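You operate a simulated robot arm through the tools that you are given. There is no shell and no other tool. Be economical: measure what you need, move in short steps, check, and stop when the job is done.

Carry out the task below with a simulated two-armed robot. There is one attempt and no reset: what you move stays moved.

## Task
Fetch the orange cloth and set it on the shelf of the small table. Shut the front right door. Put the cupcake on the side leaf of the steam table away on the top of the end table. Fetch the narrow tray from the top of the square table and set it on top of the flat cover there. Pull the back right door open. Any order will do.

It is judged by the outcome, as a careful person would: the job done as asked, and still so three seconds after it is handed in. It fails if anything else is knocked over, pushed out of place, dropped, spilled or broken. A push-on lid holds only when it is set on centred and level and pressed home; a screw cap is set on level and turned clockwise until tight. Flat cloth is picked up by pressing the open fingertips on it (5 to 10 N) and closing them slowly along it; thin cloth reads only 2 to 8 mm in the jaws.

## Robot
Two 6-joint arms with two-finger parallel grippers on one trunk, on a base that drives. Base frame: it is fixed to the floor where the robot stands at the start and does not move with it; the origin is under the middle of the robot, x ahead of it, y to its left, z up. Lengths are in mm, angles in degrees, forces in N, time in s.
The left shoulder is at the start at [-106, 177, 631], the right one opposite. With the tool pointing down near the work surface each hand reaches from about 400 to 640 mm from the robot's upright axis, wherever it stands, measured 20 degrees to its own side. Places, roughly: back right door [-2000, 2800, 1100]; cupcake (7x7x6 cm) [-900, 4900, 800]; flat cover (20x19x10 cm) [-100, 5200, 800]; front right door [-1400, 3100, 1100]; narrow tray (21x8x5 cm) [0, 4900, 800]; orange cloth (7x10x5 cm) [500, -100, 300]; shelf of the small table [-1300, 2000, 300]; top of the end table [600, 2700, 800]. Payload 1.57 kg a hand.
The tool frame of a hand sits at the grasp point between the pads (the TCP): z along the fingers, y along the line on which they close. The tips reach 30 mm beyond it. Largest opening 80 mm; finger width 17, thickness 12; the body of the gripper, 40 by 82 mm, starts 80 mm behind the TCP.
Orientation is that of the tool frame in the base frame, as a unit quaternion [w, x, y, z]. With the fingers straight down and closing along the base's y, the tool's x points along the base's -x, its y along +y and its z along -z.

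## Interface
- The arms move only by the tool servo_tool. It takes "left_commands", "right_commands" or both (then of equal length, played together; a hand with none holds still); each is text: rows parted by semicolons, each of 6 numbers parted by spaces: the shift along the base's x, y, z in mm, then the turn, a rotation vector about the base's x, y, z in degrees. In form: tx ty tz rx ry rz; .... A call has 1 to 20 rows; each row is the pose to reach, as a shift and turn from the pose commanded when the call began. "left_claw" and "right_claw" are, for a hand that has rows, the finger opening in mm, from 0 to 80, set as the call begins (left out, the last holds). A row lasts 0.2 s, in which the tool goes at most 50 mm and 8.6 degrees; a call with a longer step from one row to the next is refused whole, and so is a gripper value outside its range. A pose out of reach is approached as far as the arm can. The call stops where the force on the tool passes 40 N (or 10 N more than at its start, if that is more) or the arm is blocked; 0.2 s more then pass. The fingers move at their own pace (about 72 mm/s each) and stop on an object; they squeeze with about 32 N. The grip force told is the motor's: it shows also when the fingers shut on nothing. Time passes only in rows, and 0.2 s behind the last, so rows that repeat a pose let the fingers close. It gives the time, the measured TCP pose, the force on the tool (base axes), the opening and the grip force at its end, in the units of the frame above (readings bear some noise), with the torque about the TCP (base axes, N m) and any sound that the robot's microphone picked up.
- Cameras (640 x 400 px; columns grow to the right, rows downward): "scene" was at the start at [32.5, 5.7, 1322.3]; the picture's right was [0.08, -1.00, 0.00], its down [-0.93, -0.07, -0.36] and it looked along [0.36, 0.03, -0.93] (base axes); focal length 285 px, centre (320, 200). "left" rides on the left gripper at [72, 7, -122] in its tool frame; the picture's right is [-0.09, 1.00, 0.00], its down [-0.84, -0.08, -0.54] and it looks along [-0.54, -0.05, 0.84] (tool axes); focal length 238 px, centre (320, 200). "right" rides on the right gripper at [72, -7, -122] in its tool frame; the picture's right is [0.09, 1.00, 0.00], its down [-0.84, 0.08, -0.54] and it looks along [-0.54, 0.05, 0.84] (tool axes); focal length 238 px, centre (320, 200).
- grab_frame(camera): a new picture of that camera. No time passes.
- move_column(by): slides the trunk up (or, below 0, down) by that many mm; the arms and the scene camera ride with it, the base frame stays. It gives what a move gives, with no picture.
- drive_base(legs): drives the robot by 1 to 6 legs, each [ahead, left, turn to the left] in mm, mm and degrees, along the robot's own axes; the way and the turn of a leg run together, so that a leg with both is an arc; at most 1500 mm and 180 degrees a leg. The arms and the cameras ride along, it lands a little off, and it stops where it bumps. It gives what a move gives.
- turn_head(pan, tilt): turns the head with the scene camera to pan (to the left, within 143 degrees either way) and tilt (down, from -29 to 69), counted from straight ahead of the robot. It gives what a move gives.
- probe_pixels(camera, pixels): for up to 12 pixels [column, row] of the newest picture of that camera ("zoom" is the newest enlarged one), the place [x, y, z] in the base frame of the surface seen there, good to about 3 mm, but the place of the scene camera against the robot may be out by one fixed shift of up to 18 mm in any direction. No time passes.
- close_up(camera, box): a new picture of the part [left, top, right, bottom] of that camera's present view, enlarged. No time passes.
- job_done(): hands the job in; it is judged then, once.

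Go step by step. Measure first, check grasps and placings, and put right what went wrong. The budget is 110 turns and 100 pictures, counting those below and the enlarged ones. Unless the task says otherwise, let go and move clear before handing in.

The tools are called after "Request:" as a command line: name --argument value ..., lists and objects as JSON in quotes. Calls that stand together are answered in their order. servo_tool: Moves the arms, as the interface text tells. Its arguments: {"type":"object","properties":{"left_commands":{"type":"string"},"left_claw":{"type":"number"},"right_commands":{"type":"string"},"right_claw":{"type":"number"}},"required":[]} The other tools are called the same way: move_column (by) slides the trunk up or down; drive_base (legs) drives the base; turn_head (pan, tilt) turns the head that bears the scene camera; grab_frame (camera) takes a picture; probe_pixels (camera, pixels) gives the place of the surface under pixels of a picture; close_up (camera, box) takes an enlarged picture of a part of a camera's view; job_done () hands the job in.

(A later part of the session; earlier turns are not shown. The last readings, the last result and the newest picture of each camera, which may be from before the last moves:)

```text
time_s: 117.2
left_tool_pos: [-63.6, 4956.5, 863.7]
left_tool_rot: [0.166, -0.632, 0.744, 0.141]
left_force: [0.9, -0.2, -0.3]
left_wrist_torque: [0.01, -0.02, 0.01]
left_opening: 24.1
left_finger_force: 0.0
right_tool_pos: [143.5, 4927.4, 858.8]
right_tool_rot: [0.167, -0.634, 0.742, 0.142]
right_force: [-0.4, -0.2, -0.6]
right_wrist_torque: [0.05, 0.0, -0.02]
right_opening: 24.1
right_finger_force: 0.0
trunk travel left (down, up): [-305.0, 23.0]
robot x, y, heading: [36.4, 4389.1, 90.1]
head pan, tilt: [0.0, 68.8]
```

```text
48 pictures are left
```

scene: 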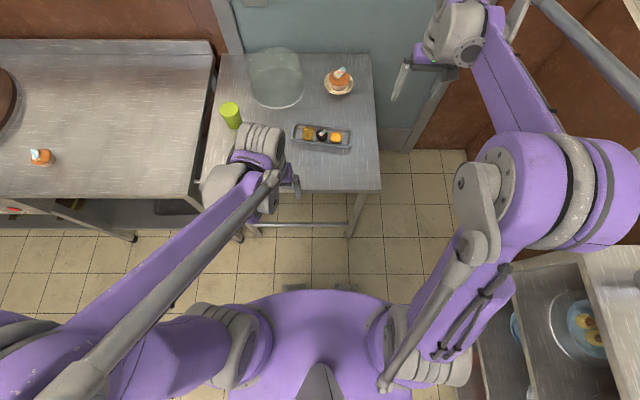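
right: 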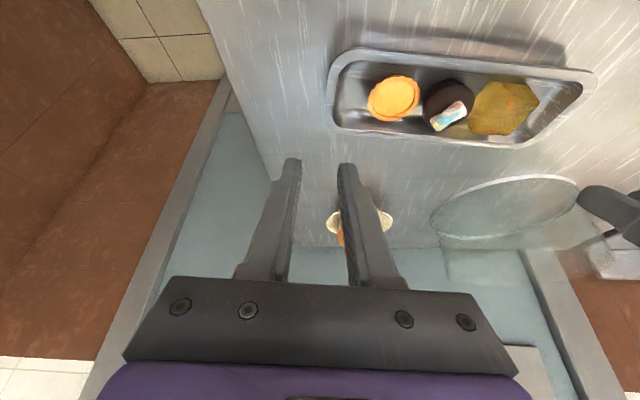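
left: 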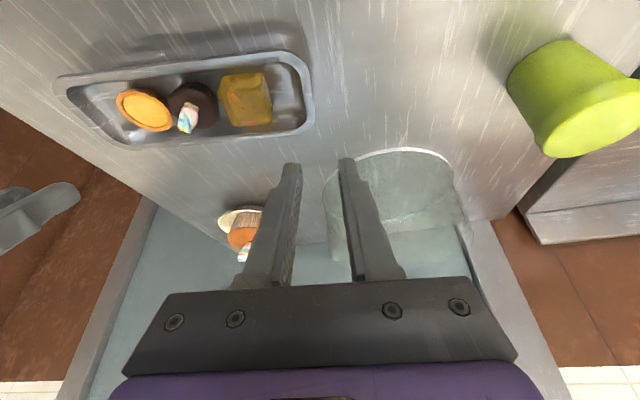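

Both hands hover; the tray ends are visible: left end at (306,90), right end at (333,95). Probing rims and inner walls.

Request:
probe_pixels --camera "left" --pixels '[[300, 70], [308, 95], [309, 110], [299, 95], [294, 95], [284, 95], [268, 100], [180, 60], [220, 137], [311, 88]]'

Request:
probe_pixels --camera "right" --pixels '[[331, 85], [329, 110], [334, 95], [340, 95], [346, 100], [355, 105], [370, 100], [460, 58], [460, 140], [342, 60]]'

Request:
close_up --camera "left" --box '[200, 30, 360, 150]'

```text
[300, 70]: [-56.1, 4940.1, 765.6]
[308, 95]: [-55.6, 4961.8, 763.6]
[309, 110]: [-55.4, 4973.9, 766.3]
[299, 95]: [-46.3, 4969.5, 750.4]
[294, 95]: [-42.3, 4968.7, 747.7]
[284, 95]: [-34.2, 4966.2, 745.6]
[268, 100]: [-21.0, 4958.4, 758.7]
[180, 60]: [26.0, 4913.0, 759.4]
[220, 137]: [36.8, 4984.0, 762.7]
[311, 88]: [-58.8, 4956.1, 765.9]
```

```text
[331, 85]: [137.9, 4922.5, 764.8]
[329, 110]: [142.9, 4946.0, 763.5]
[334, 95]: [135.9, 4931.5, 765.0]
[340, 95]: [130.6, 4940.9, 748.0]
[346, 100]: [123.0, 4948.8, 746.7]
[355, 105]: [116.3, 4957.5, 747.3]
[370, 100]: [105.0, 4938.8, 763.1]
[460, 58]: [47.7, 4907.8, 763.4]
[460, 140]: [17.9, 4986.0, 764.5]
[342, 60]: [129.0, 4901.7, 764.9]
```

```text
3.33 times, centred on (280, 90) of left
```

zoom: 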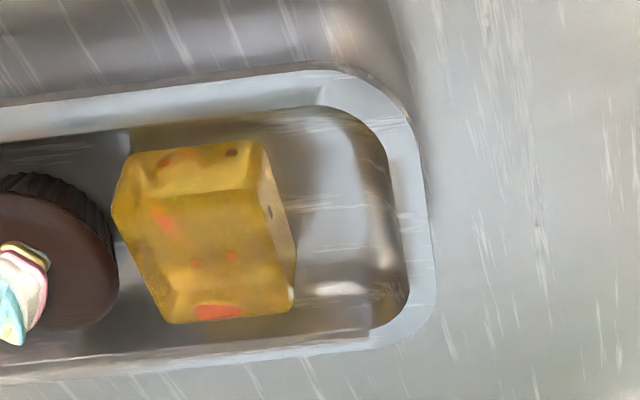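

Left rim x -61..-52, block at -21; right rim x 141..132, tart at 105. Align and stop with tips just above the rim to check.

Request:
servo_tool --left_commands "8.6 -3.5 -20 0 0 0; 8.6 -3.5 -45 0 0 0; 8.6 -3.5 -58 0 0 0; 8.6 -3.5 -58 0 0 0" --right_commands "-9.5 -3.4 -15 0 0 0; -9.5 -3.4 -40 0 0 0; -9.5 -3.4 -53 0 0 0; -9.5 -3.4 -53 0 0 0"

Request:
grab_frame --camera "left"

Request:
grab_frame --camera "right"

```text
time_s: 118.2
left_tool_pos: [-53.3, 4954.9, 804.8]
left_tool_rot: [0.165, -0.633, 0.744, 0.14]
left_force: [0.2, 0.1, 0.0]
left_wrist_torque: [0.0, -0.01, 0.03]
left_opening: 23.9
left_finger_force: 0.1
right_tool_pos: [132.6, 4924.0, 806.0]
right_tool_rot: [0.167, -0.634, 0.742, 0.142]
right_force: [-0.3, 0.1, 0.5]
right_wrist_torque: [0.03, 0.01, 0.04]
right_opening: 24.3
right_finger_force: 0.0
trunk travel left (down, up): [-305.0, 23.0]
robot x, y, heading: [40.1, 4389.2, 90.0]
head pan, tilt: [0.0, 68.8]
```

```text
46 pictures are left
```

left: 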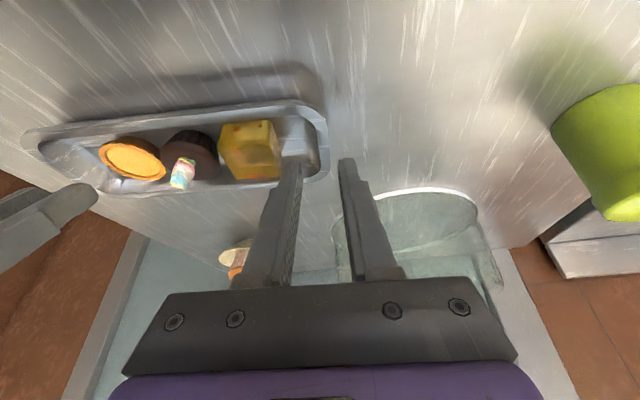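

```text
45 pictures are left
```

right: 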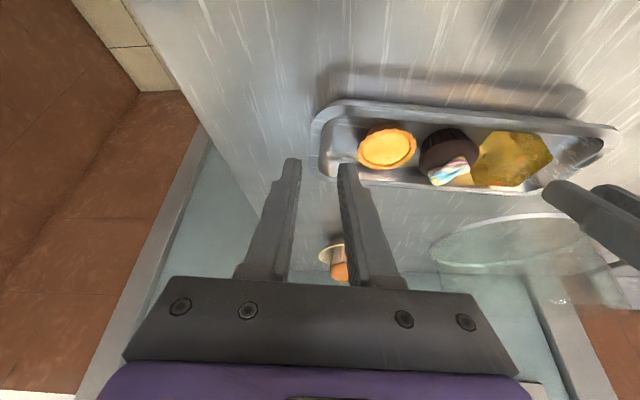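

Rim walls lie between each finger pair. Lowering the last 25 mm, slowly.

Request:
servo_tool --left_commands "0 0 -8 0 0 0; 0 0 -15 0 0 0; 0 0 -20 0 0 0; 0 0 -24 0 0 0; 0 0 -24 0 0 0" --right_commands "0 0 -8 0 0 0; 0 0 -15 0 0 0; 0 0 -20 0 0 0; 0 0 -25 0 0 0; 0 0 -25 0 0 0"

Request:
grab_frame --camera "left"

Request:
grab_frame --camera "right"

```text
time_s: 119.4
left_tool_pos: [-53.9, 4953.7, 779.8]
left_tool_rot: [0.166, -0.632, 0.744, 0.139]
left_force: [0.0, 0.5, 0.6]
left_wrist_torque: [0.01, -0.01, 0.01]
left_opening: 24.1
left_finger_force: 0.1
right_tool_pos: [132.9, 4924.2, 781.8]
right_tool_rot: [0.166, -0.634, 0.741, 0.142]
right_force: [0.2, 0.0, 0.4]
right_wrist_torque: [0.02, -0.02, 0.01]
right_opening: 24.1
right_finger_force: 0.1
trunk travel left (down, up): [-305.0, 23.0]
robot x, y, heading: [38.7, 4389.5, 90.0]
head pan, tilt: [0.0, 68.8]
```

```text
44 pictures are left
```

left: 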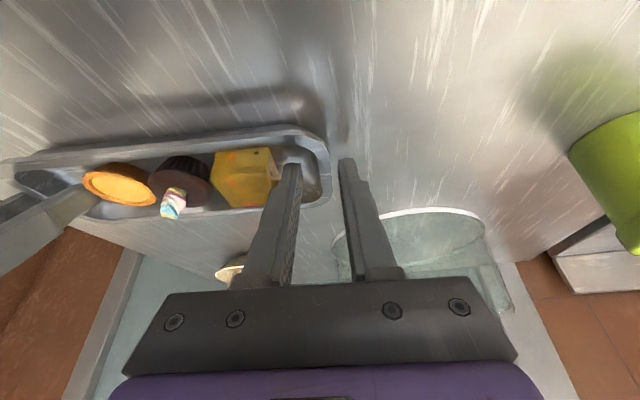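

```text
43 pictures are left
```

right: 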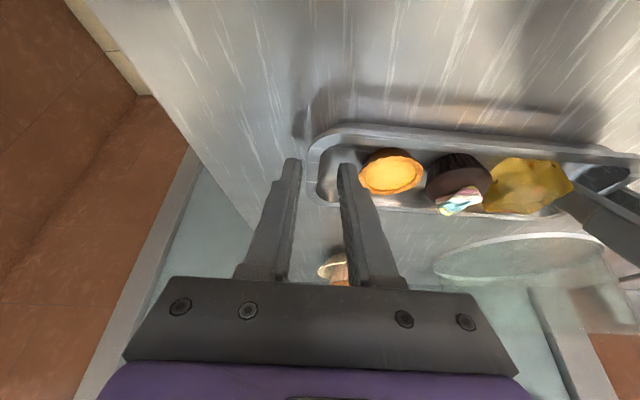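

Each wall sits between its fingers with items untouched. Close both and wait.

Request:
servo_tool --left_commands "0 0 0 0 0 0; 0 0 0 0 0 0; 0 0 0 0 0 0; 0 0 0 0 0 0" --right_commands "0 0 0 0 0 0; 0 0 0 0 0 0; 0 0 0 0 0 0; 0 0 0 0 0 0" --left_claw 0 --right_claw 0

Request:
servo_tool --left_commands "0 0 2 0 0 0; 0 0 4 0 0 0; 0 0 7 0 0 0; 0 0 10 0 0 0; 0 0 10 0 0 0" --right_commands "0 0 2 0 0 0; 0 0 4 0 0 0; 0 0 7 0 0 0; 0 0 10 0 0 0; 0 0 10 0 0 0"

Request:
grab_frame --camera "left"

```text
time_s: 120.4
left_tool_pos: [-55.4, 4953.6, 780.1]
left_tool_rot: [0.165, -0.633, 0.744, 0.14]
left_force: [-20.1, 7.7, -0.1]
left_wrist_torque: [0.09, -0.08, 0.64]
left_opening: 13.1
left_finger_force: 29.9
right_tool_pos: [132.6, 4925.0, 781.7]
right_tool_rot: [0.167, -0.634, 0.742, 0.141]
right_force: [20.1, -5.9, 1.6]
right_wrist_torque: [-0.09, -0.01, 0.14]
right_opening: 12.8
right_finger_force: 29.6
trunk travel left (down, up): [-305.0, 23.0]
robot x, y, heading: [37.5, 4391.6, 90.2]
head pan, tilt: [0.0, 68.8]
```

```text
time_s: 121.6
left_tool_pos: [-55.4, 4953.8, 789.0]
left_tool_rot: [0.165, -0.633, 0.743, 0.142]
left_force: [-28.6, 8.8, -1.0]
left_wrist_torque: [0.16, 0.23, 0.74]
left_opening: 13.1
left_finger_force: 29.9
right_tool_pos: [134.0, 4925.8, 791.8]
right_tool_rot: [0.168, -0.634, 0.742, 0.141]
right_force: [27.5, -8.8, -0.3]
right_wrist_torque: [-0.25, -0.25, 0.18]
right_opening: 12.6
right_finger_force: 29.5
trunk travel left (down, up): [-305.0, 23.0]
robot x, y, heading: [36.1, 4389.3, 90.1]
head pan, tilt: [0.0, 68.8]
```

```text
42 pictures are left
```

left: 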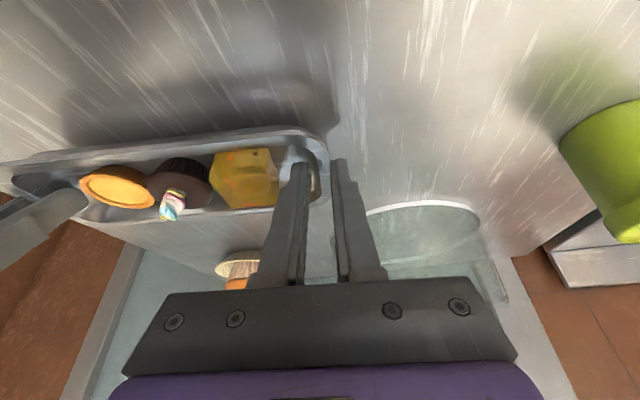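

Both ends held (13 mm) and the tray is up; the hands squeeze it lengthwise by ~28 N, so I'll ease them 2 mm apart while lifting.

Request:
servo_tool --left_commands "-1 0 4 0 0 0; -1.7 0.2 10 0 0 0; -1.7 0.2 18 0 0 0; -1.7 0.2 28 0 0 0; -1.7 0.2 38 0 0 0; -1.7 0.2 48 0 0 0; -1.7 0.2 48 0 0 0" --right_commands "1 0 4 0 0 0; 1.7 -0.2 10 0 0 0; 1.7 -0.2 18 0 0 0; 1.7 -0.2 28 0 0 0; 1.7 -0.2 38 0 0 0; 1.7 -0.2 48 0 0 0; 1.7 -0.2 48 0 0 0"

Request:
grab_frame --camera "scene"

```text
time_s: 123.2
left_tool_pos: [-55.8, 4954.0, 837.3]
left_tool_rot: [0.166, -0.633, 0.744, 0.139]
left_force: [-13.2, 4.4, -0.8]
left_wrist_torque: [-0.14, -0.09, 0.48]
left_opening: 13.0
left_finger_force: 29.6
right_tool_pos: [132.8, 4924.4, 840.7]
right_tool_rot: [0.167, -0.634, 0.741, 0.143]
right_force: [13.7, -5.2, -1.8]
right_wrist_torque: [0.13, 0.08, 0.12]
right_opening: 12.2
right_finger_force: 29.9
trunk travel left (down, up): [-305.0, 23.0]
robot x, y, heading: [35.3, 4393.4, 90.1]
head pan, tilt: [0.0, 68.8]
```

```text
41 pictures are left
```

scene: 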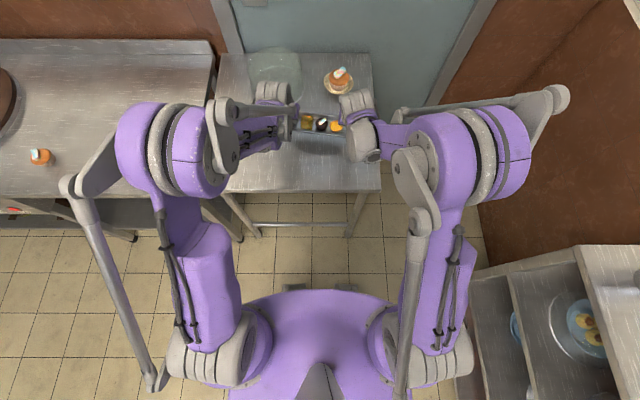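

The tray rises level with items in place. Lift 65 mm more, then drive left 161 and forward 110.

Request:
servo_tool --left_commands "0 0 12 0 0 0; 0 0 25 0 0 0; 0 0 38 0 0 0; 0 0 51 0 0 0; 0 0 66 0 0 0; 0 0 66 0 0 0" --right_commands "0 0 12 0 0 0; 0 0 24 0 0 0; 0 0 37 0 0 0; 0 0 50 0 0 0; 0 0 65 0 0 0; 0 0 65 0 0 0"

Request:
drive_base --legs '[[0, 160, 0], [110, 0, 0]]'

Request:
grab_frame --camera "scene"

Request:
grab_frame --camera "right"

```text
time_s: 124.6
left_tool_pos: [-55.3, 4953.4, 903.6]
left_tool_rot: [0.166, -0.633, 0.743, 0.14]
left_force: [-3.8, 5.1, -1.6]
left_wrist_torque: [0.07, -0.4, 0.49]
left_opening: 12.7
left_finger_force: 29.7
right_tool_pos: [134.3, 4926.6, 903.6]
right_tool_rot: [0.167, -0.634, 0.742, 0.141]
right_force: [5.2, -4.3, -0.6]
right_wrist_torque: [-0.18, 0.36, 0.25]
right_opening: 12.4
right_finger_force: 29.8
trunk travel left (down, up): [-305.0, 23.0]
robot x, y, heading: [38.8, 4387.3, 89.8]
head pan, tilt: [0.0, 68.8]
```

```text
time_s: 127.5
left_tool_pos: [-218.4, 5059.7, 902.8]
left_tool_rot: [0.165, -0.634, 0.742, 0.14]
left_force: [2.9, 2.2, -1.4]
left_wrist_torque: [-0.08, -0.55, 0.34]
left_opening: 12.6
left_finger_force: 29.8
right_tool_pos: [-28.3, 5032.4, 904.0]
right_tool_rot: [0.167, -0.635, 0.741, 0.142]
right_force: [-3.0, -2.8, -1.5]
right_wrist_torque: [0.06, 0.52, 0.18]
right_opening: 12.3
right_finger_force: 29.5
trunk travel left (down, up): [-305.0, 23.0]
robot x, y, heading: [-128.8, 4498.2, 90.2]
head pan, tilt: [0.0, 68.8]
```

```text
40 pictures are left
```

scene: 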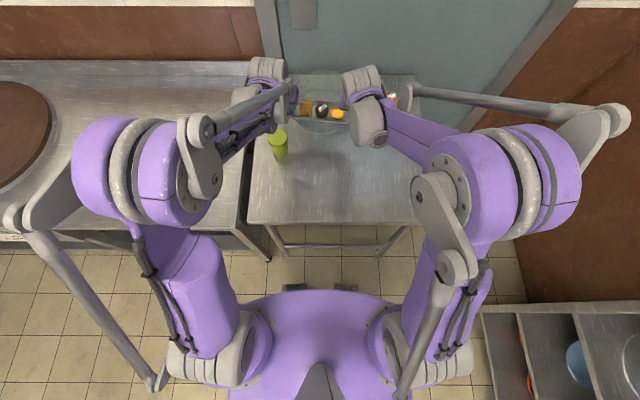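

```text
39 pictures are left
```

right: 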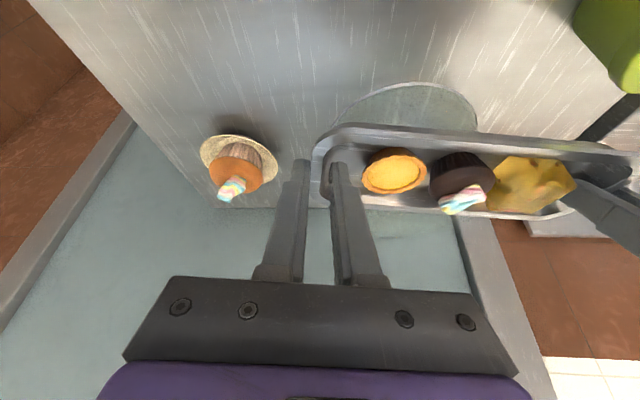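

Tray centre is now about (-121,5052); move both hands +116 mm in y to centre it over the cover.

Request:
servo_tool --left_commands "0 12 0 0 0 0; 0 28 0 0 0 0; 0 44 0 0 0 0; 1 60 0 0 0 0; 1 76 0 0 0 0; 2 92 0 0 0 0; 2 106 0 0 0 0; 2 116 0 0 0 0; 2 116 0 0 0 0" --right_commands "0 12 0 0 0 0; 0 28 0 0 0 0; 0 44 0 0 0 0; 1 60 0 0 0 0; 1 76 0 0 0 0; 2 92 0 0 0 0; 2 106 0 0 0 0; 2 116 0 0 0 0; 2 116 0 0 0 0"

Request:
grab_frame --camera "right"

Request:
close_up --camera "scene" --box '[220, 40, 440, 180]'

```text
time_s: 129.5
left_tool_pos: [-216.1, 5176.6, 904.6]
left_tool_rot: [0.165, -0.634, 0.742, 0.14]
left_force: [5.7, 1.2, -0.8]
left_wrist_torque: [-0.18, -0.57, 0.29]
left_opening: 12.1
left_finger_force: 29.5
right_tool_pos: [-25.5, 5148.1, 905.0]
right_tool_rot: [0.166, -0.636, 0.74, 0.142]
right_force: [-6.1, -2.1, -1.4]
right_wrist_torque: [0.15, 0.53, 0.21]
right_opening: 12.0
right_finger_force: 29.4
trunk travel left (down, up): [-305.0, 23.0]
robot x, y, heading: [-124.5, 4494.1, 90.2]
head pan, tilt: [0.0, 68.8]
```

```text
38 pictures are left
```

right: 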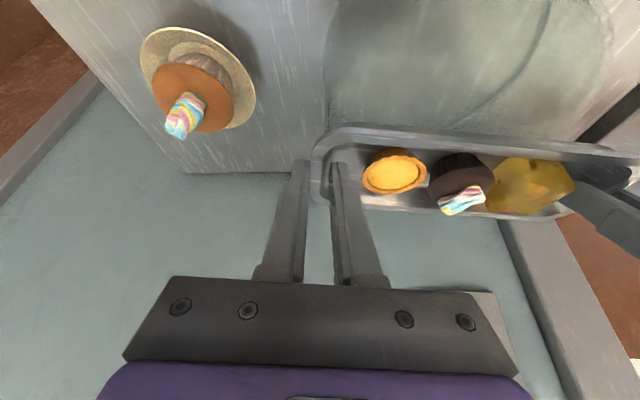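

```text
2.86 times, centred on (330, 110) of scene
```

zoom: 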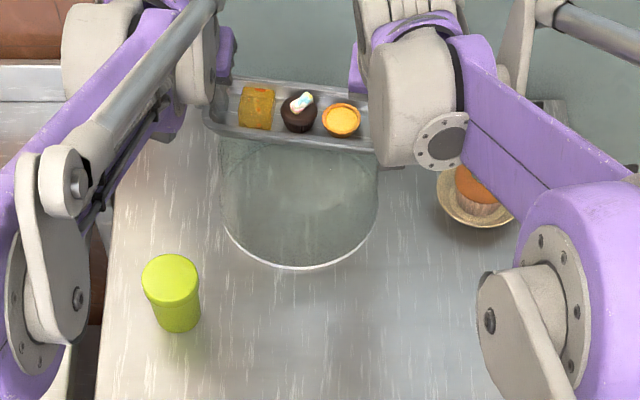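

Let me verify the cover's edges against the tray with the hand camera.

Request:
probe_pixels --camera "right" --pixels '[[328, 40], [324, 90], [330, 20], [470, 30], [400, 60], [470, 110], [590, 100], [610, 60], [490, 130], [400, 120], [460, 128], [395, 210]]'

Request:
probe_pixels --camera "zoom" --pixels '[[300, 268], [222, 205], [380, 200], [300, 160], [225, 150], [378, 175], [255, 225], [345, 230], [290, 128], [215, 128], [380, 150], [300, 200]]'

```text
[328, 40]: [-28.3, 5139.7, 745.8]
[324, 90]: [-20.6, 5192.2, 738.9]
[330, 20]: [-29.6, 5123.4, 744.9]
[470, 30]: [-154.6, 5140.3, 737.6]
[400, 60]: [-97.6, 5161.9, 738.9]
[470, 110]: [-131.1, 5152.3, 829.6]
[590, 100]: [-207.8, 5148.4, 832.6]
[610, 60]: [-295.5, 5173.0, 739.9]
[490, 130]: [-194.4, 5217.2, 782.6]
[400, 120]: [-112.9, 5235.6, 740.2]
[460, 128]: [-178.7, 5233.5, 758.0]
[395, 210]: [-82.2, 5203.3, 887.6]
```

```text
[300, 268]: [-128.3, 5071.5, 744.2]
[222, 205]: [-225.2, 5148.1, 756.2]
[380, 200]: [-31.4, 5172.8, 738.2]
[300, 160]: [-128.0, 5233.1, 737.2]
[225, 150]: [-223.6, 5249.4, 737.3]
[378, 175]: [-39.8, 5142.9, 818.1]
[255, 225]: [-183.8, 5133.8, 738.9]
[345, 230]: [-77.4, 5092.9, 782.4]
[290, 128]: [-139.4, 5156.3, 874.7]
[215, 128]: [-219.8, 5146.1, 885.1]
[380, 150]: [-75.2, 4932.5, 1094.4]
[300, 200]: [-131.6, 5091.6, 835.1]
```

Cover centre ≈(-116,5166), top z≈832–840; tray centre ≈(-118,5169), bottom ≈864. Lowering in small steps watching the force.

Request:
servo_tool --left_commands "0 -1 -6 0 0 0; 0 -2 -12 0 0 0; 0 -2 -17 0 0 0; 0 -2 -20 0 0 0; 0 -2 -22 0 0 0; 0 -2 -22 0 0 0" --right_commands "0 -1 -6 0 0 0; 0 -2 -12 0 0 0; 0 -2 -17 0 0 0; 0 -2 -20 0 0 0; 0 -2 -22 0 0 0; 0 -2 -22 0 0 0"

Request:
close_up --camera "scene" --box '[260, 50, 400, 140]'

```text
time_s: 130.9
left_tool_pos: [-215.8, 5173.1, 880.7]
left_tool_rot: [0.164, -0.634, 0.742, 0.141]
left_force: [2.0, 4.5, -1.4]
left_wrist_torque: [0.21, -0.55, 0.45]
left_opening: 12.6
left_finger_force: 30.0
right_tool_pos: [-26.5, 5147.0, 882.4]
right_tool_rot: [0.167, -0.636, 0.741, 0.141]
right_force: [-1.1, -4.1, -0.9]
right_wrist_torque: [-0.23, 0.49, 0.24]
right_opening: 12.0
right_finger_force: 29.2
trunk travel left (down, up): [-305.0, 23.0]
robot x, y, heading: [-122.7, 4495.7, 90.2]
head pan, tilt: [0.0, 68.8]
```

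```text
4.44 times, centred on (330, 95) of scene
```

zoom: 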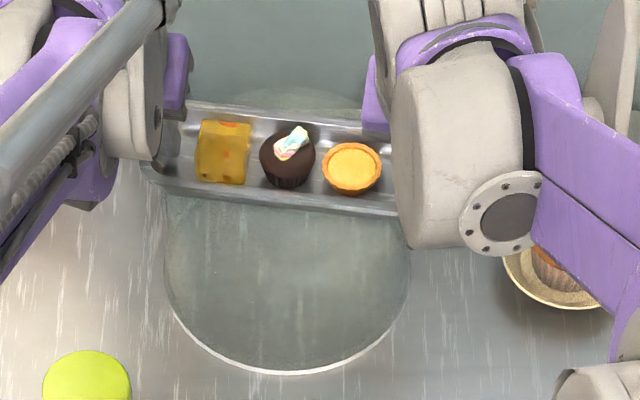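

No contact yet, tray sits over the top disc. Continue down in 1–2 mm steps.

Request:
servo_tool --left_commands "0 0 -2 0 0 0; 0 0 -3 0 0 0; 0 0 -4 0 0 0; 0 0 -4 0 0 0" --right_commands "0 0 -2 0 0 0; 0 0 -3 0 0 0; 0 0 -4 0 0 0; 0 0 -4 0 0 0"

Request:
servo_tool --left_commands "0 0 -1 0 0 0; 0 0 -2 0 0 0; 0 0 -2 0 0 0" --right_commands "0 0 -1 0 0 0; 0 0 -2 0 0 0; 0 0 -2 0 0 0"

```text
time_s: 131.9
left_tool_pos: [-216.1, 5173.6, 879.0]
left_tool_rot: [0.165, -0.634, 0.742, 0.142]
left_force: [-4.1, 7.0, 20.0]
left_wrist_torque: [-0.27, -0.32, 0.3]
left_opening: 12.4
left_finger_force: 29.3
right_tool_pos: [-26.2, 5146.0, 879.4]
right_tool_rot: [0.169, -0.634, 0.741, 0.144]
right_force: [4.9, -0.7, 4.8]
right_wrist_torque: [0.08, 0.32, 0.14]
right_opening: 11.9
right_finger_force: 28.9
trunk travel left (down, up): [-305.0, 23.0]
robot x, y, heading: [-124.4, 4495.7, 90.3]
head pan, tilt: [0.0, 68.8]
```

```text
time_s: 132.7
left_tool_pos: [-215.8, 5173.1, 880.1]
left_tool_rot: [0.167, -0.633, 0.742, 0.142]
left_force: [-3.1, 13.6, 37.0]
left_wrist_torque: [0.26, -0.39, 0.36]
left_opening: 12.5
left_finger_force: 30.1
right_tool_pos: [-25.3, 5144.8, 879.0]
right_tool_rot: [0.169, -0.635, 0.74, 0.144]
right_force: [2.7, 4.6, 20.9]
right_wrist_torque: [-0.13, 0.42, 0.28]
right_opening: 12.0
right_finger_force: 29.6
trunk travel left (down, up): [-305.0, 23.0]
robot x, y, heading: [-130.6, 4496.4, 90.1]
head pan, tilt: [0.0, 68.8]
```

Contact on both sides. Ease up ~2 mm, then open to 24 mm together.

Request:
servo_tool --left_commands "0 0 2 0 0 0; 0 0 3 0 0 0; 0 0 3 0 0 0" --right_commands "0 0 1 0 0 0; 0 0 2 0 0 0; 0 0 2 0 0 0"

Request:
servo_tool --left_commands "0 0 0 0 0 0; 0 0 0 0 0 0; 0 0 0 0 0 0" --right_commands "0 0 0 0 0 0; 0 0 0 0 0 0; 0 0 0 0 0 0" --left_claw 24 --right_claw 24

Request:
grab_frame --camera "left"

Request:
grab_frame --camera "right"

```text
time_s: 133.5
left_tool_pos: [-215.7, 5171.4, 880.8]
left_tool_rot: [0.165, -0.634, 0.743, 0.14]
left_force: [-0.8, 9.9, 14.9]
left_wrist_torque: [0.68, -0.52, 0.52]
left_opening: 12.6
left_finger_force: 29.7
right_tool_pos: [-26.2, 5145.4, 880.5]
right_tool_rot: [0.168, -0.635, 0.74, 0.143]
right_force: [1.5, 1.8, 22.0]
right_wrist_torque: [0.1, 0.44, 0.23]
right_opening: 12.3
right_finger_force: 29.1
trunk travel left (down, up): [-305.0, 23.0]
robot x, y, heading: [-124.8, 4495.6, 90.5]
head pan, tilt: [0.0, 68.8]
```

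```text
time_s: 134.3
left_tool_pos: [-215.3, 5173.6, 878.0]
left_tool_rot: [0.165, -0.634, 0.742, 0.141]
left_force: [0.5, 0.1, -0.3]
left_wrist_torque: [0.02, -0.03, -0.01]
left_opening: 24.0
left_finger_force: 0.0
right_tool_pos: [-25.7, 5146.1, 878.9]
right_tool_rot: [0.167, -0.635, 0.74, 0.142]
right_force: [-0.6, 0.0, -0.1]
right_wrist_torque: [0.0, 0.02, -0.01]
right_opening: 24.0
right_finger_force: 0.1
trunk travel left (down, up): [-305.0, 23.0]
robot x, y, heading: [-125.8, 4496.1, 90.0]
head pan, tilt: [0.0, 68.8]
```

```text
35 pictures are left
```

left: 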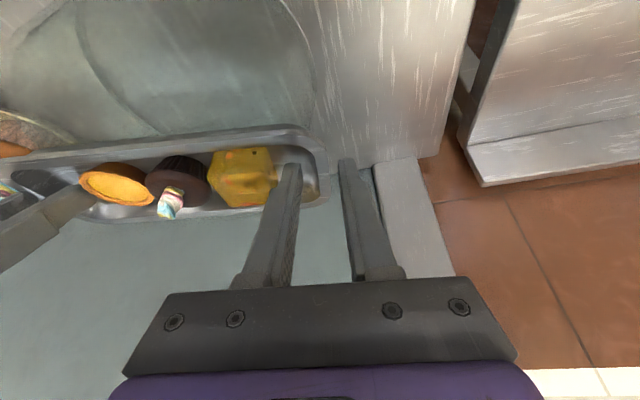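

```text
34 pictures are left
```

right: 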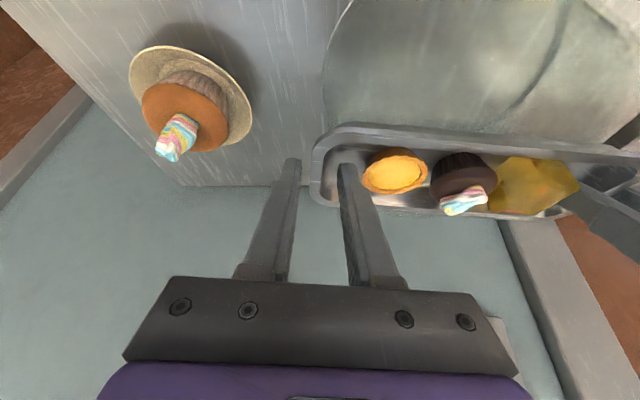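

The tray rests on the cover with fingers clear of the walls. Rise straight up and check.

Request:
servo_tool --left_commands "0 0 6 0 0 0; 0 0 14 0 0 0; 0 0 26 0 0 0; 0 0 45 0 0 0; 0 -20 70 0 0 0; 0 -50 95 0 0 0; 0 -90 110 0 0 0; 0 -90 110 0 0 0" --right_commands "0 0 6 0 0 0; 0 0 14 0 0 0; 0 0 26 0 0 0; 0 0 45 0 0 0; 0 -20 70 0 0 0; 0 -50 95 0 0 0; 0 -90 110 0 0 0; 0 -90 110 0 0 0"

Request:
drive_base --legs '[[-250, 0, 0]]'

Request:
turn_head --pan 0 --tilt 40

Request:
close_up --camera "scene" --box '[170, 60, 490, 260]'

```text
time_s: 136.1
left_tool_pos: [-215.9, 5082.5, 989.0]
left_tool_rot: [0.164, -0.634, 0.743, 0.139]
left_force: [0.2, 0.2, 0.2]
left_wrist_torque: [-0.02, -0.03, -0.01]
left_opening: 23.8
left_finger_force: 0.0
right_tool_pos: [-25.6, 5057.2, 986.8]
right_tool_rot: [0.167, -0.635, 0.741, 0.142]
right_force: [0.7, 0.5, 0.5]
right_wrist_torque: [-0.03, 0.01, -0.03]
right_opening: 24.1
right_finger_force: 0.1
trunk travel left (down, up): [-305.0, 23.0]
robot x, y, heading: [-122.0, 4495.9, 90.0]
head pan, tilt: [0.0, 68.8]
```

```text
time_s: 137.9
left_tool_pos: [-211.0, 4832.3, 988.8]
left_tool_rot: [0.166, -0.631, 0.744, 0.14]
left_force: [0.7, 0.0, 0.1]
left_wrist_torque: [0.0, -0.02, 0.0]
left_opening: 24.2
left_finger_force: 0.1
right_tool_pos: [-22.7, 4805.5, 987.6]
right_tool_rot: [0.168, -0.633, 0.743, 0.141]
right_force: [-0.1, -0.4, 0.3]
right_wrist_torque: [-0.01, 0.0, 0.01]
right_opening: 24.2
right_finger_force: 0.0
trunk travel left (down, up): [-305.0, 23.0]
robot x, y, heading: [-126.1, 4247.8, 89.8]
head pan, tilt: [0.0, 68.8]
```

```text
time_s: 138.8
left_tool_pos: [-209.5, 4833.1, 989.1]
left_tool_rot: [0.165, -0.632, 0.744, 0.14]
left_force: [-0.4, 0.2, 0.3]
left_wrist_torque: [0.01, 0.03, 0.01]
left_opening: 24.2
left_finger_force: 0.0
right_tool_pos: [-22.0, 4804.8, 987.6]
right_tool_rot: [0.167, -0.633, 0.743, 0.141]
right_force: [0.1, 0.7, -0.3]
right_wrist_torque: [0.05, 0.0, -0.01]
right_opening: 24.0
right_finger_force: 0.1
trunk travel left (down, up): [-305.0, 23.0]
robot x, y, heading: [-125.2, 4244.0, 90.1]
head pan, tilt: [0.0, 40.0]
```

```text
2.00 times, centred on (330, 160) of scene
```

zoom: 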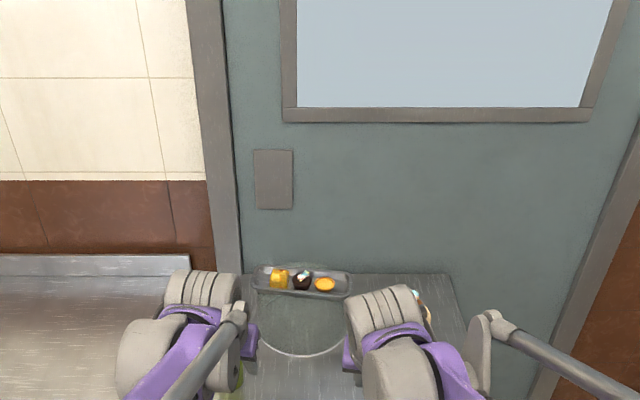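

The tray sits level on the cover with its contents. Next the cupcake: drive left so the left hand comes near it and straighten the left tool.

Request:
drive_base --legs '[[-60, 640, 0]]'

Request:
servo_tool --left_commands "0 0 0 -6.2 0.5 2.3; 0 0 0 -12.4 1 4.6; 0 0 0 -18.6 1.5 6.9; 0 0 -10 -24.9 2 9.2; 0 0 -30 -24.9 2 9.2; 0 0 -30 -24.9 2 9.2" --left_claw 80

Request:
grab_frame --camera "left"

```text
time_s: 144.9
left_tool_pos: [-845.8, 4773.4, 989.0]
left_tool_rot: [0.166, -0.63, 0.746, 0.139]
left_force: [-1.1, 0.3, -0.2]
left_wrist_torque: [0.03, 0.0, 0.01]
left_opening: 24.1
left_finger_force: 0.0
right_tool_pos: [-657.5, 4745.4, 986.8]
right_tool_rot: [0.168, -0.632, 0.744, 0.141]
right_force: [-0.4, -0.1, 0.7]
right_wrist_torque: [0.01, 0.01, -0.02]
right_opening: 24.0
right_finger_force: 0.0
trunk travel left (down, up): [-305.0, 23.0]
robot x, y, heading: [-759.0, 4183.2, 89.6]
head pan, tilt: [0.0, 40.0]
```

```text
time_s: 146.3
left_tool_pos: [-847.2, 4774.2, 960.3]
left_tool_rot: [0.001, -0.706, 0.708, -0.001]
left_force: [-0.5, 0.7, -1.1]
left_wrist_torque: [0.0, 0.01, 0.01]
left_opening: 80.1
left_finger_force: 0.1
right_tool_pos: [-657.2, 4745.7, 987.6]
right_tool_rot: [0.168, -0.632, 0.744, 0.141]
right_force: [0.3, 0.2, -0.8]
right_wrist_torque: [0.03, 0.03, 0.02]
right_opening: 23.8
right_finger_force: 0.0
trunk travel left (down, up): [-305.0, 23.0]
robot x, y, heading: [-765.0, 4184.0, 90.0]
head pan, tilt: [0.0, 40.0]
```

```text
32 pictures are left
```

left: 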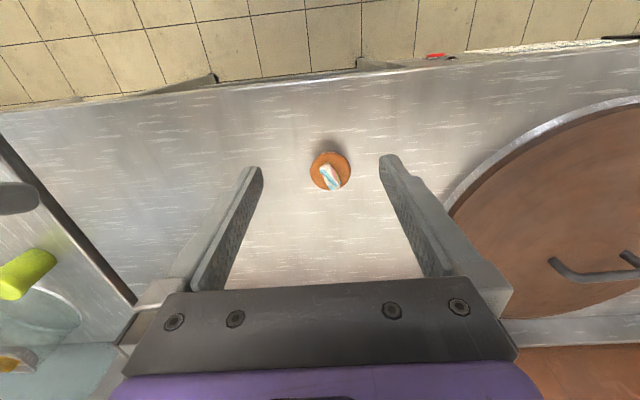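

The cupcake is at (330,172), right between the fingers. Probing its size and position.

Request:
close_up --camera "left" --box '[280, 120, 380, 220]'

Request:
probe_pixels --camera "left" --pixels '[[313, 172], [348, 172], [330, 154], [322, 168], [338, 180], [331, 175], [325, 145], [340, 162], [300, 190], [360, 190], [318, 185], [342, 185]]'

```text
4.00 times, centred on (330, 170) of left
```

zoom: 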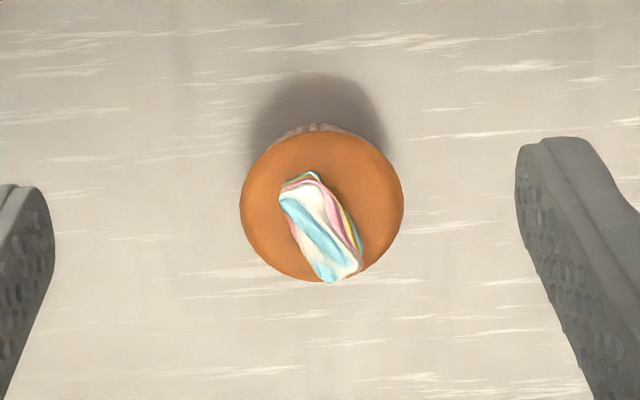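

```text
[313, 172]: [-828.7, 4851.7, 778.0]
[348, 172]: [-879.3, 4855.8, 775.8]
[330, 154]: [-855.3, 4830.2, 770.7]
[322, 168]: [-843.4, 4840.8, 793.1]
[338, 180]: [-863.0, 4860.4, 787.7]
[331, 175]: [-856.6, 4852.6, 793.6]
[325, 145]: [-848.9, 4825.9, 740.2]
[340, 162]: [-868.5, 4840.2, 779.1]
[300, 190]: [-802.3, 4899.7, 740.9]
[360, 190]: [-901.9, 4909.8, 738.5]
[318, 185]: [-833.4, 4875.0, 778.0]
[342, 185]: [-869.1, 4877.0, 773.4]
```

Cupcake centre (-854,4855), ≈58 mm across, cap at z≈778 on table 740. Drive forward 80 then descend in the straddle.

Request:
drive_base --legs '[[81, 7, 0]]'

Request:
grab_frame --camera "left"

```text
time_s: 147.3
left_tool_pos: [-854.1, 4853.4, 960.2]
left_tool_rot: [0.0, -0.706, 0.708, -0.001]
left_force: [0.4, 0.5, -0.3]
left_wrist_torque: [-0.02, -0.01, -0.01]
left_opening: 79.9
left_finger_force: 0.0
right_tool_pos: [-664.5, 4824.6, 986.6]
right_tool_rot: [0.167, -0.631, 0.744, 0.141]
right_force: [0.8, -0.8, -0.5]
right_wrist_torque: [-0.05, 0.01, -0.02]
right_opening: 24.2
right_finger_force: 0.1
trunk travel left (down, up): [-305.0, 23.0]
robot x, y, heading: [-768.4, 4266.6, 89.7]
head pan, tilt: [0.0, 40.0]
```

```text
30 pictures are left
```

left: 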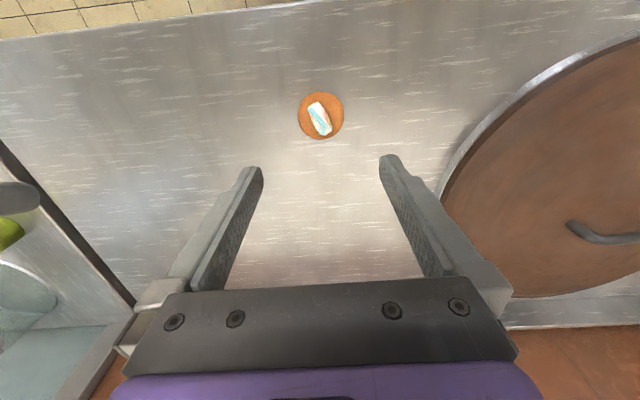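

Position matches. Descend straight to z≈774 and close.

Request:
servo_tool --left_commands "0 1 -40 0 0 0; 0 1 -80 0 0 0; 0 1 -115 0 0 0; 0 1 -145 0 0 0; 0 1 -165 0 0 0; 0 1 -178 0 0 0; 0 1 -186 0 0 0; 0 1 -186 0 0 0"

Request:
servo_tool --left_commands "0 0 0 0 0 0; 0 0 0 0 0 0; 0 0 0 0 0 0; 0 0 0 0 0 0" --left_claw 40

Request:
servo_tool --left_commands "0 0 4 0 0 0; 0 0 8 0 0 0; 0 0 14 0 0 0; 0 0 20 0 0 0; 0 0 26 0 0 0; 0 0 26 0 0 0"

Request:
grab_frame --camera "left"

```text
time_s: 149.1
left_tool_pos: [-855.2, 4854.6, 774.5]
left_tool_rot: [0.0, -0.706, 0.708, -0.002]
left_force: [0.1, -0.4, -0.2]
left_wrist_torque: [-0.03, -0.01, 0.02]
left_opening: 80.0
left_finger_force: 0.1
right_tool_pos: [-664.1, 4825.6, 986.8]
right_tool_rot: [0.167, -0.632, 0.743, 0.142]
right_force: [0.6, 0.6, 0.8]
right_wrist_torque: [0.0, 0.0, 0.01]
right_opening: 23.9
right_finger_force: 0.1
trunk travel left (down, up): [-305.0, 23.0]
robot x, y, heading: [-764.8, 4264.1, 89.8]
head pan, tilt: [0.0, 40.0]
```

```text
time_s: 150.1
left_tool_pos: [-854.9, 4854.6, 775.3]
left_tool_rot: [0.001, -0.706, 0.708, -0.001]
left_force: [0.4, 0.9, 0.3]
left_wrist_torque: [-0.03, -0.01, 0.01]
left_opening: 58.4
left_finger_force: 32.7
right_tool_pos: [-664.9, 4825.6, 987.9]
right_tool_rot: [0.168, -0.631, 0.744, 0.141]
right_force: [0.1, 0.0, -0.3]
right_wrist_torque: [0.03, -0.01, -0.05]
right_opening: 24.0
right_finger_force: 0.0
trunk travel left (down, up): [-305.0, 23.0]
robot x, y, heading: [-764.6, 4264.0, 89.7]
head pan, tilt: [0.0, 40.0]
```

```text
time_s: 151.5
left_tool_pos: [-854.4, 4854.9, 799.2]
left_tool_rot: [0.001, -0.706, 0.708, -0.002]
left_force: [0.5, -0.2, -0.3]
left_wrist_torque: [0.01, -0.01, 0.0]
left_opening: 58.3
left_finger_force: 32.1
right_tool_pos: [-665.0, 4825.1, 988.4]
right_tool_rot: [0.168, -0.631, 0.744, 0.141]
right_force: [0.4, -1.1, 1.2]
right_wrist_torque: [0.0, 0.01, 0.02]
right_opening: 24.0
right_finger_force: 0.1
trunk travel left (down, up): [-305.0, 23.0]
robot x, y, heading: [-768.7, 4265.5, 89.6]
head pan, tilt: [0.0, 40.0]
```

```text
29 pictures are left
```

left: 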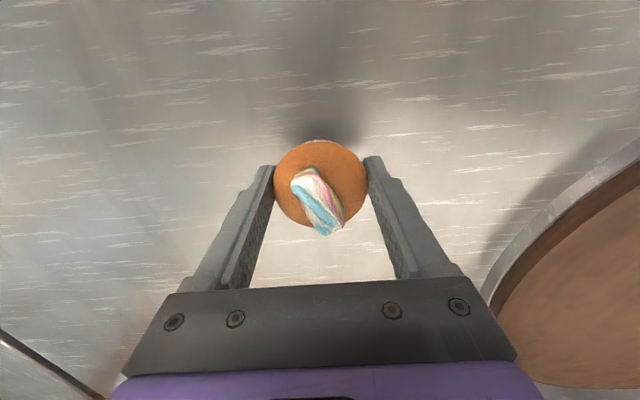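

Cupcake held securely (58 mm). Raise it, back off, turn to face +x and go toward the end table.

Request:
servo_tool --left_commands "0 0 25 0 0 0; 0 0 50 0 0 0; 0 0 75 0 0 0; 0 0 100 0 0 0; 0 0 110 0 0 0; 0 0 110 0 0 0"

Request:
drive_base --legs '[[-300, 0, 0], [0, 0, -90], [350, -1150, 0]]'

Request:
turn_head --pan 0 --tilt 30

Request:
grab_frame --camera "scene"

```text
time_s: 152.9
left_tool_pos: [-853.8, 4855.6, 912.1]
left_tool_rot: [0.001, -0.706, 0.709, -0.001]
left_force: [-0.4, -0.4, -1.1]
left_wrist_torque: [0.02, 0.0, -0.02]
left_opening: 58.4
left_finger_force: 31.5
right_tool_pos: [-664.8, 4826.3, 987.8]
right_tool_rot: [0.167, -0.631, 0.744, 0.141]
right_force: [-0.4, 0.1, -0.7]
right_wrist_torque: [-0.01, -0.01, 0.01]
right_opening: 24.0
right_finger_force: 0.1
trunk travel left (down, up): [-305.0, 23.0]
robot x, y, heading: [-769.7, 4267.5, 89.8]
head pan, tilt: [0.0, 40.0]
```

```text
time_s: 168.7
left_tool_pos: [185.4, 2920.6, 912.2]
left_tool_rot: [0.0, -0.004, 1.0, -0.002]
left_force: [-0.6, 0.1, 0.4]
left_wrist_torque: [0.04, 0.02, 0.03]
left_opening: 58.2
left_finger_force: 32.0
right_tool_pos: [156.4, 2733.2, 988.1]
right_tool_rot: [0.218, 0.074, 0.973, -0.018]
right_force: [0.8, 0.2, 0.3]
right_wrist_torque: [0.0, 0.02, 0.01]
right_opening: 24.0
right_finger_force: 0.0
trunk travel left (down, up): [-305.0, 23.0]
robot x, y, heading: [-403.0, 2831.6, 0.3]
head pan, tilt: [0.0, 40.0]
```

```text
time_s: 169.4
left_tool_pos: [185.1, 2921.5, 912.0]
left_tool_rot: [0.0, -0.004, 1.0, -0.002]
left_force: [0.8, 1.1, 0.5]
left_wrist_torque: [0.0, -0.05, -0.02]
left_opening: 58.1
left_finger_force: 32.2
right_tool_pos: [157.0, 2732.6, 987.2]
right_tool_rot: [0.218, 0.074, 0.973, -0.018]
right_force: [-0.8, -0.5, -0.9]
right_wrist_torque: [0.02, -0.02, -0.01]
right_opening: 23.8
right_finger_force: 0.1
trunk travel left (down, up): [-305.0, 23.0]
robot x, y, heading: [-404.1, 2829.9, 0.4]
head pan, tilt: [0.0, 30.0]
```

```text
28 pictures are left
```

scene: 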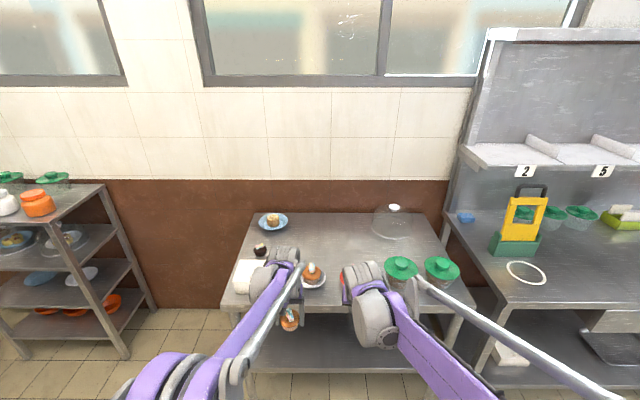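

The end table (cols 230–470) has several items; the area around (335,240) looks free. Measuring.

Request:
probe_pixels --camera "scene" --pixels '[[335, 240], [330, 225], [345, 255], [310, 240], [312, 272], [272, 222], [260, 250], [247, 275], [393, 235], [370, 250], [400, 270], [325, 300]]'

Request:
close_up --camera "scene" --box '[220, 190, 480, 350]'

```text
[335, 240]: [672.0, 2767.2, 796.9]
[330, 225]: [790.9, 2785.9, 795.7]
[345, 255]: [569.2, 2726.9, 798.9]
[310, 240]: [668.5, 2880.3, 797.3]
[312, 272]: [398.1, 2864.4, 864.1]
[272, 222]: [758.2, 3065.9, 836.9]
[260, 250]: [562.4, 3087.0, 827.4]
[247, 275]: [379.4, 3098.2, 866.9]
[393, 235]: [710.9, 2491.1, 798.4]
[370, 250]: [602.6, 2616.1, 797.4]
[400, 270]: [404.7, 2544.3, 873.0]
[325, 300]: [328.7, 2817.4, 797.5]
```

```text
2.46 times, centred on (350, 270) of scene
```

zoom: 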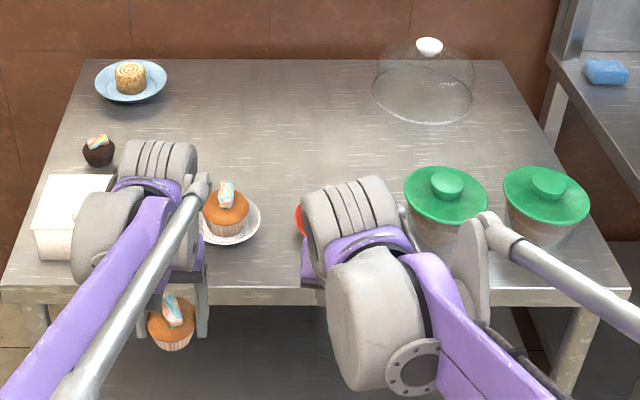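

The centre of the table around (600,2800) is free, table z≈799. Raise both hands, then drive in so the left hand is over it.

Request:
servo_tool --left_commands "0 0 20 0 0 0; 0 0 45 0 0 0; 0 0 65 0 0 0; 0 0 65 0 0 0" --right_commands "-30 0 25 0 0 0; -60 0 50 0 0 0; -90 0 75 0 0 0; -90 0 75 0 0 0"

Request:
drive_base --legs '[[0, -120, 0], [410, 0, 0]]'

Request:
grab_frame --camera "left"

Request:
grab_frame --camera "scene"

```text
time_s: 170.4
left_tool_pos: [185.3, 2921.0, 976.1]
left_tool_rot: [0.0, -0.003, 1.0, -0.002]
left_force: [-0.9, -0.1, -0.6]
left_wrist_torque: [0.01, 0.03, -0.01]
left_opening: 58.3
left_finger_force: 32.4
right_tool_pos: [67.2, 2734.9, 1060.7]
right_tool_rot: [0.218, 0.074, 0.973, -0.017]
right_force: [0.4, 0.1, -0.2]
right_wrist_torque: [0.01, 0.03, -0.01]
right_opening: 24.0
right_finger_force: 0.0
trunk travel left (down, up): [-305.0, 23.0]
robot x, y, heading: [-401.1, 2831.1, 0.4]
head pan, tilt: [0.0, 30.0]
```

```text
time_s: 174.2
left_tool_pos: [600.0, 2804.7, 975.6]
left_tool_rot: [0.001, -0.004, 1.0, -0.002]
left_force: [-1.1, -0.2, -0.4]
left_wrist_torque: [-0.01, 0.02, 0.0]
left_opening: 58.5
left_finger_force: 32.1
right_tool_pos: [482.7, 2616.3, 1061.7]
right_tool_rot: [0.218, 0.075, 0.973, -0.018]
right_force: [-0.3, -0.5, 0.2]
right_wrist_torque: [-0.02, -0.02, 0.0]
right_opening: 24.3
right_finger_force: 0.0
trunk travel left (down, up): [-305.0, 23.0]
robot x, y, heading: [12.3, 2714.8, 0.4]
head pan, tilt: [0.0, 30.0]
```

```text
26 pictures are left
```

left: 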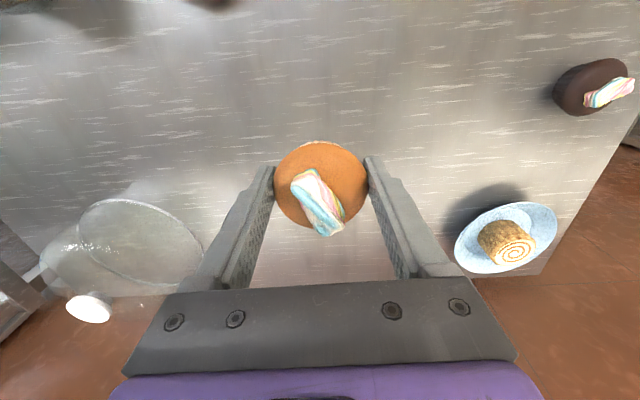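

```text
25 pictures are left
```

scene: 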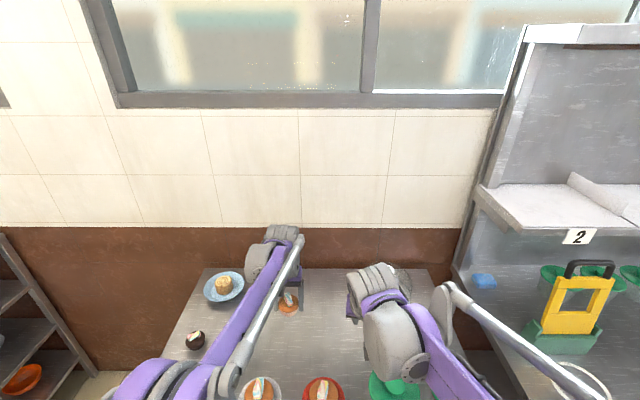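

Clear table under the held cupcake. Probe its surface height around the drop point.

Request:
probe_pixels --camera "left" --pixels '[[320, 90], [240, 120], [420, 120], [320, 60], [320, 260], [550, 110]]'

```text
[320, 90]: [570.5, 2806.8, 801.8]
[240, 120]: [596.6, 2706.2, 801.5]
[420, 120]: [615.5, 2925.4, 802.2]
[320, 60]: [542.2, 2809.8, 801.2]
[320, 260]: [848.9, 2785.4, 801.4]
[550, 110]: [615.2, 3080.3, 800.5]
```

Table z≈801.5, so the touch-down TCP is ≈836. Lower, finishing gently, then release.

Request:
servo_tool --left_commands "0 0 -30 0 0 0; 0 0 -60 0 0 0; 0 0 -90 0 0 0; 0 0 -115 0 0 0; 0 0 -128 0 0 0; 0 0 -134 0 0 0; 0 0 -137 0 0 0; 0 0 -138 0 0 0; 0 0 -138 0 0 0"

```text
time_s: 176.2
left_tool_pos: [601.1, 2804.9, 838.4]
left_tool_rot: [0.0, -0.004, 1.0, -0.003]
left_force: [0.0, -0.4, -0.6]
left_wrist_torque: [0.02, 0.0, -0.03]
left_opening: 58.3
left_finger_force: 32.2
right_tool_pos: [482.7, 2616.8, 1061.2]
right_tool_rot: [0.218, 0.074, 0.973, -0.017]
right_force: [0.3, -0.4, -0.5]
right_wrist_torque: [-0.02, -0.01, -0.01]
right_opening: 24.1
right_finger_force: 0.0
trunk travel left (down, up): [-305.0, 23.0]
robot x, y, heading: [11.8, 2711.1, 0.1]
head pan, tilt: [0.0, 30.0]
```

Request:
servo_tool --left_commands "0 0 -1 0 0 0; 0 0 -2 0 0 0; 0 0 -2 0 0 0"

Request:
servo_tool --left_commands "0 0 0 0 0 0; 0 0 0 0 0 0; 0 0 0 0 0 0" --left_claw 80

Request:
servo_tool --left_commands "0 0 10 0 0 0; 0 0 35 0 0 0; 0 0 75 0 0 0; 0 0 120 0 0 0; 0 0 150 0 0 0; 0 0 150 0 0 0"

Request:
grab_frame --camera "left"

```text
time_s: 177.0
left_tool_pos: [601.2, 2803.6, 835.2]
left_tool_rot: [0.0, -0.004, 1.0, -0.002]
left_force: [0.3, 0.5, -0.1]
left_wrist_torque: [-0.04, 0.04, -0.01]
left_opening: 58.3
left_finger_force: 31.9
right_tool_pos: [483.7, 2615.6, 1061.4]
right_tool_rot: [0.219, 0.075, 0.973, -0.018]
right_force: [0.3, 0.0, 0.5]
right_wrist_torque: [-0.02, 0.01, 0.02]
right_opening: 24.0
right_finger_force: 0.0
trunk travel left (down, up): [-305.0, 23.0]
robot x, y, heading: [8.9, 2709.4, 0.4]
head pan, tilt: [0.0, 30.0]
```

```text
time_s: 177.8
left_tool_pos: [601.3, 2804.1, 834.9]
left_tool_rot: [0.001, -0.003, 1.0, -0.001]
left_force: [0.8, -0.4, 0.7]
left_wrist_torque: [0.01, -0.01, 0.01]
left_opening: 80.3
left_finger_force: 0.0
right_tool_pos: [482.8, 2615.2, 1061.8]
right_tool_rot: [0.218, 0.075, 0.973, -0.018]
right_force: [-0.4, -1.1, 0.4]
right_wrist_torque: [0.04, 0.05, 0.01]
right_opening: 24.1
right_finger_force: 0.0
trunk travel left (down, up): [-305.0, 23.0]
robot x, y, heading: [10.0, 2714.3, 0.4]
head pan, tilt: [0.0, 30.0]
```

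```text
time_s: 179.2
left_tool_pos: [601.3, 2806.0, 987.4]
left_tool_rot: [0.0, -0.003, 1.0, -0.002]
left_force: [-0.8, -0.2, -0.4]
left_wrist_torque: [0.01, 0.0, -0.05]
left_opening: 80.1
left_finger_force: 0.0
right_tool_pos: [482.4, 2616.6, 1062.3]
right_tool_rot: [0.218, 0.074, 0.973, -0.017]
right_force: [-0.5, -0.3, -0.4]
right_wrist_torque: [-0.02, 0.01, -0.05]
right_opening: 24.2
right_finger_force: 0.0
trunk travel left (down, up): [-305.0, 23.0]
robot x, y, heading: [12.4, 2712.2, 0.5]
head pan, tilt: [0.0, 30.0]
```

```text
24 pictures are left
```

left: 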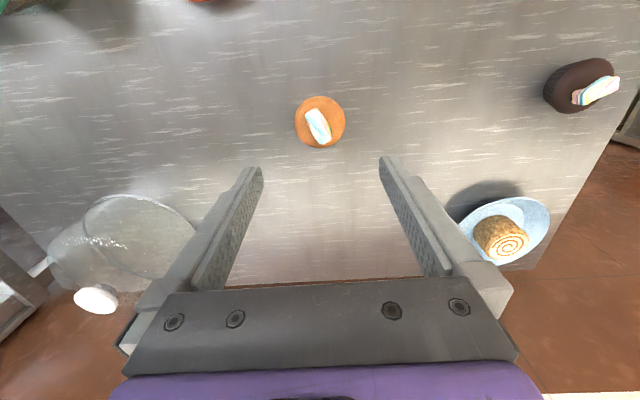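

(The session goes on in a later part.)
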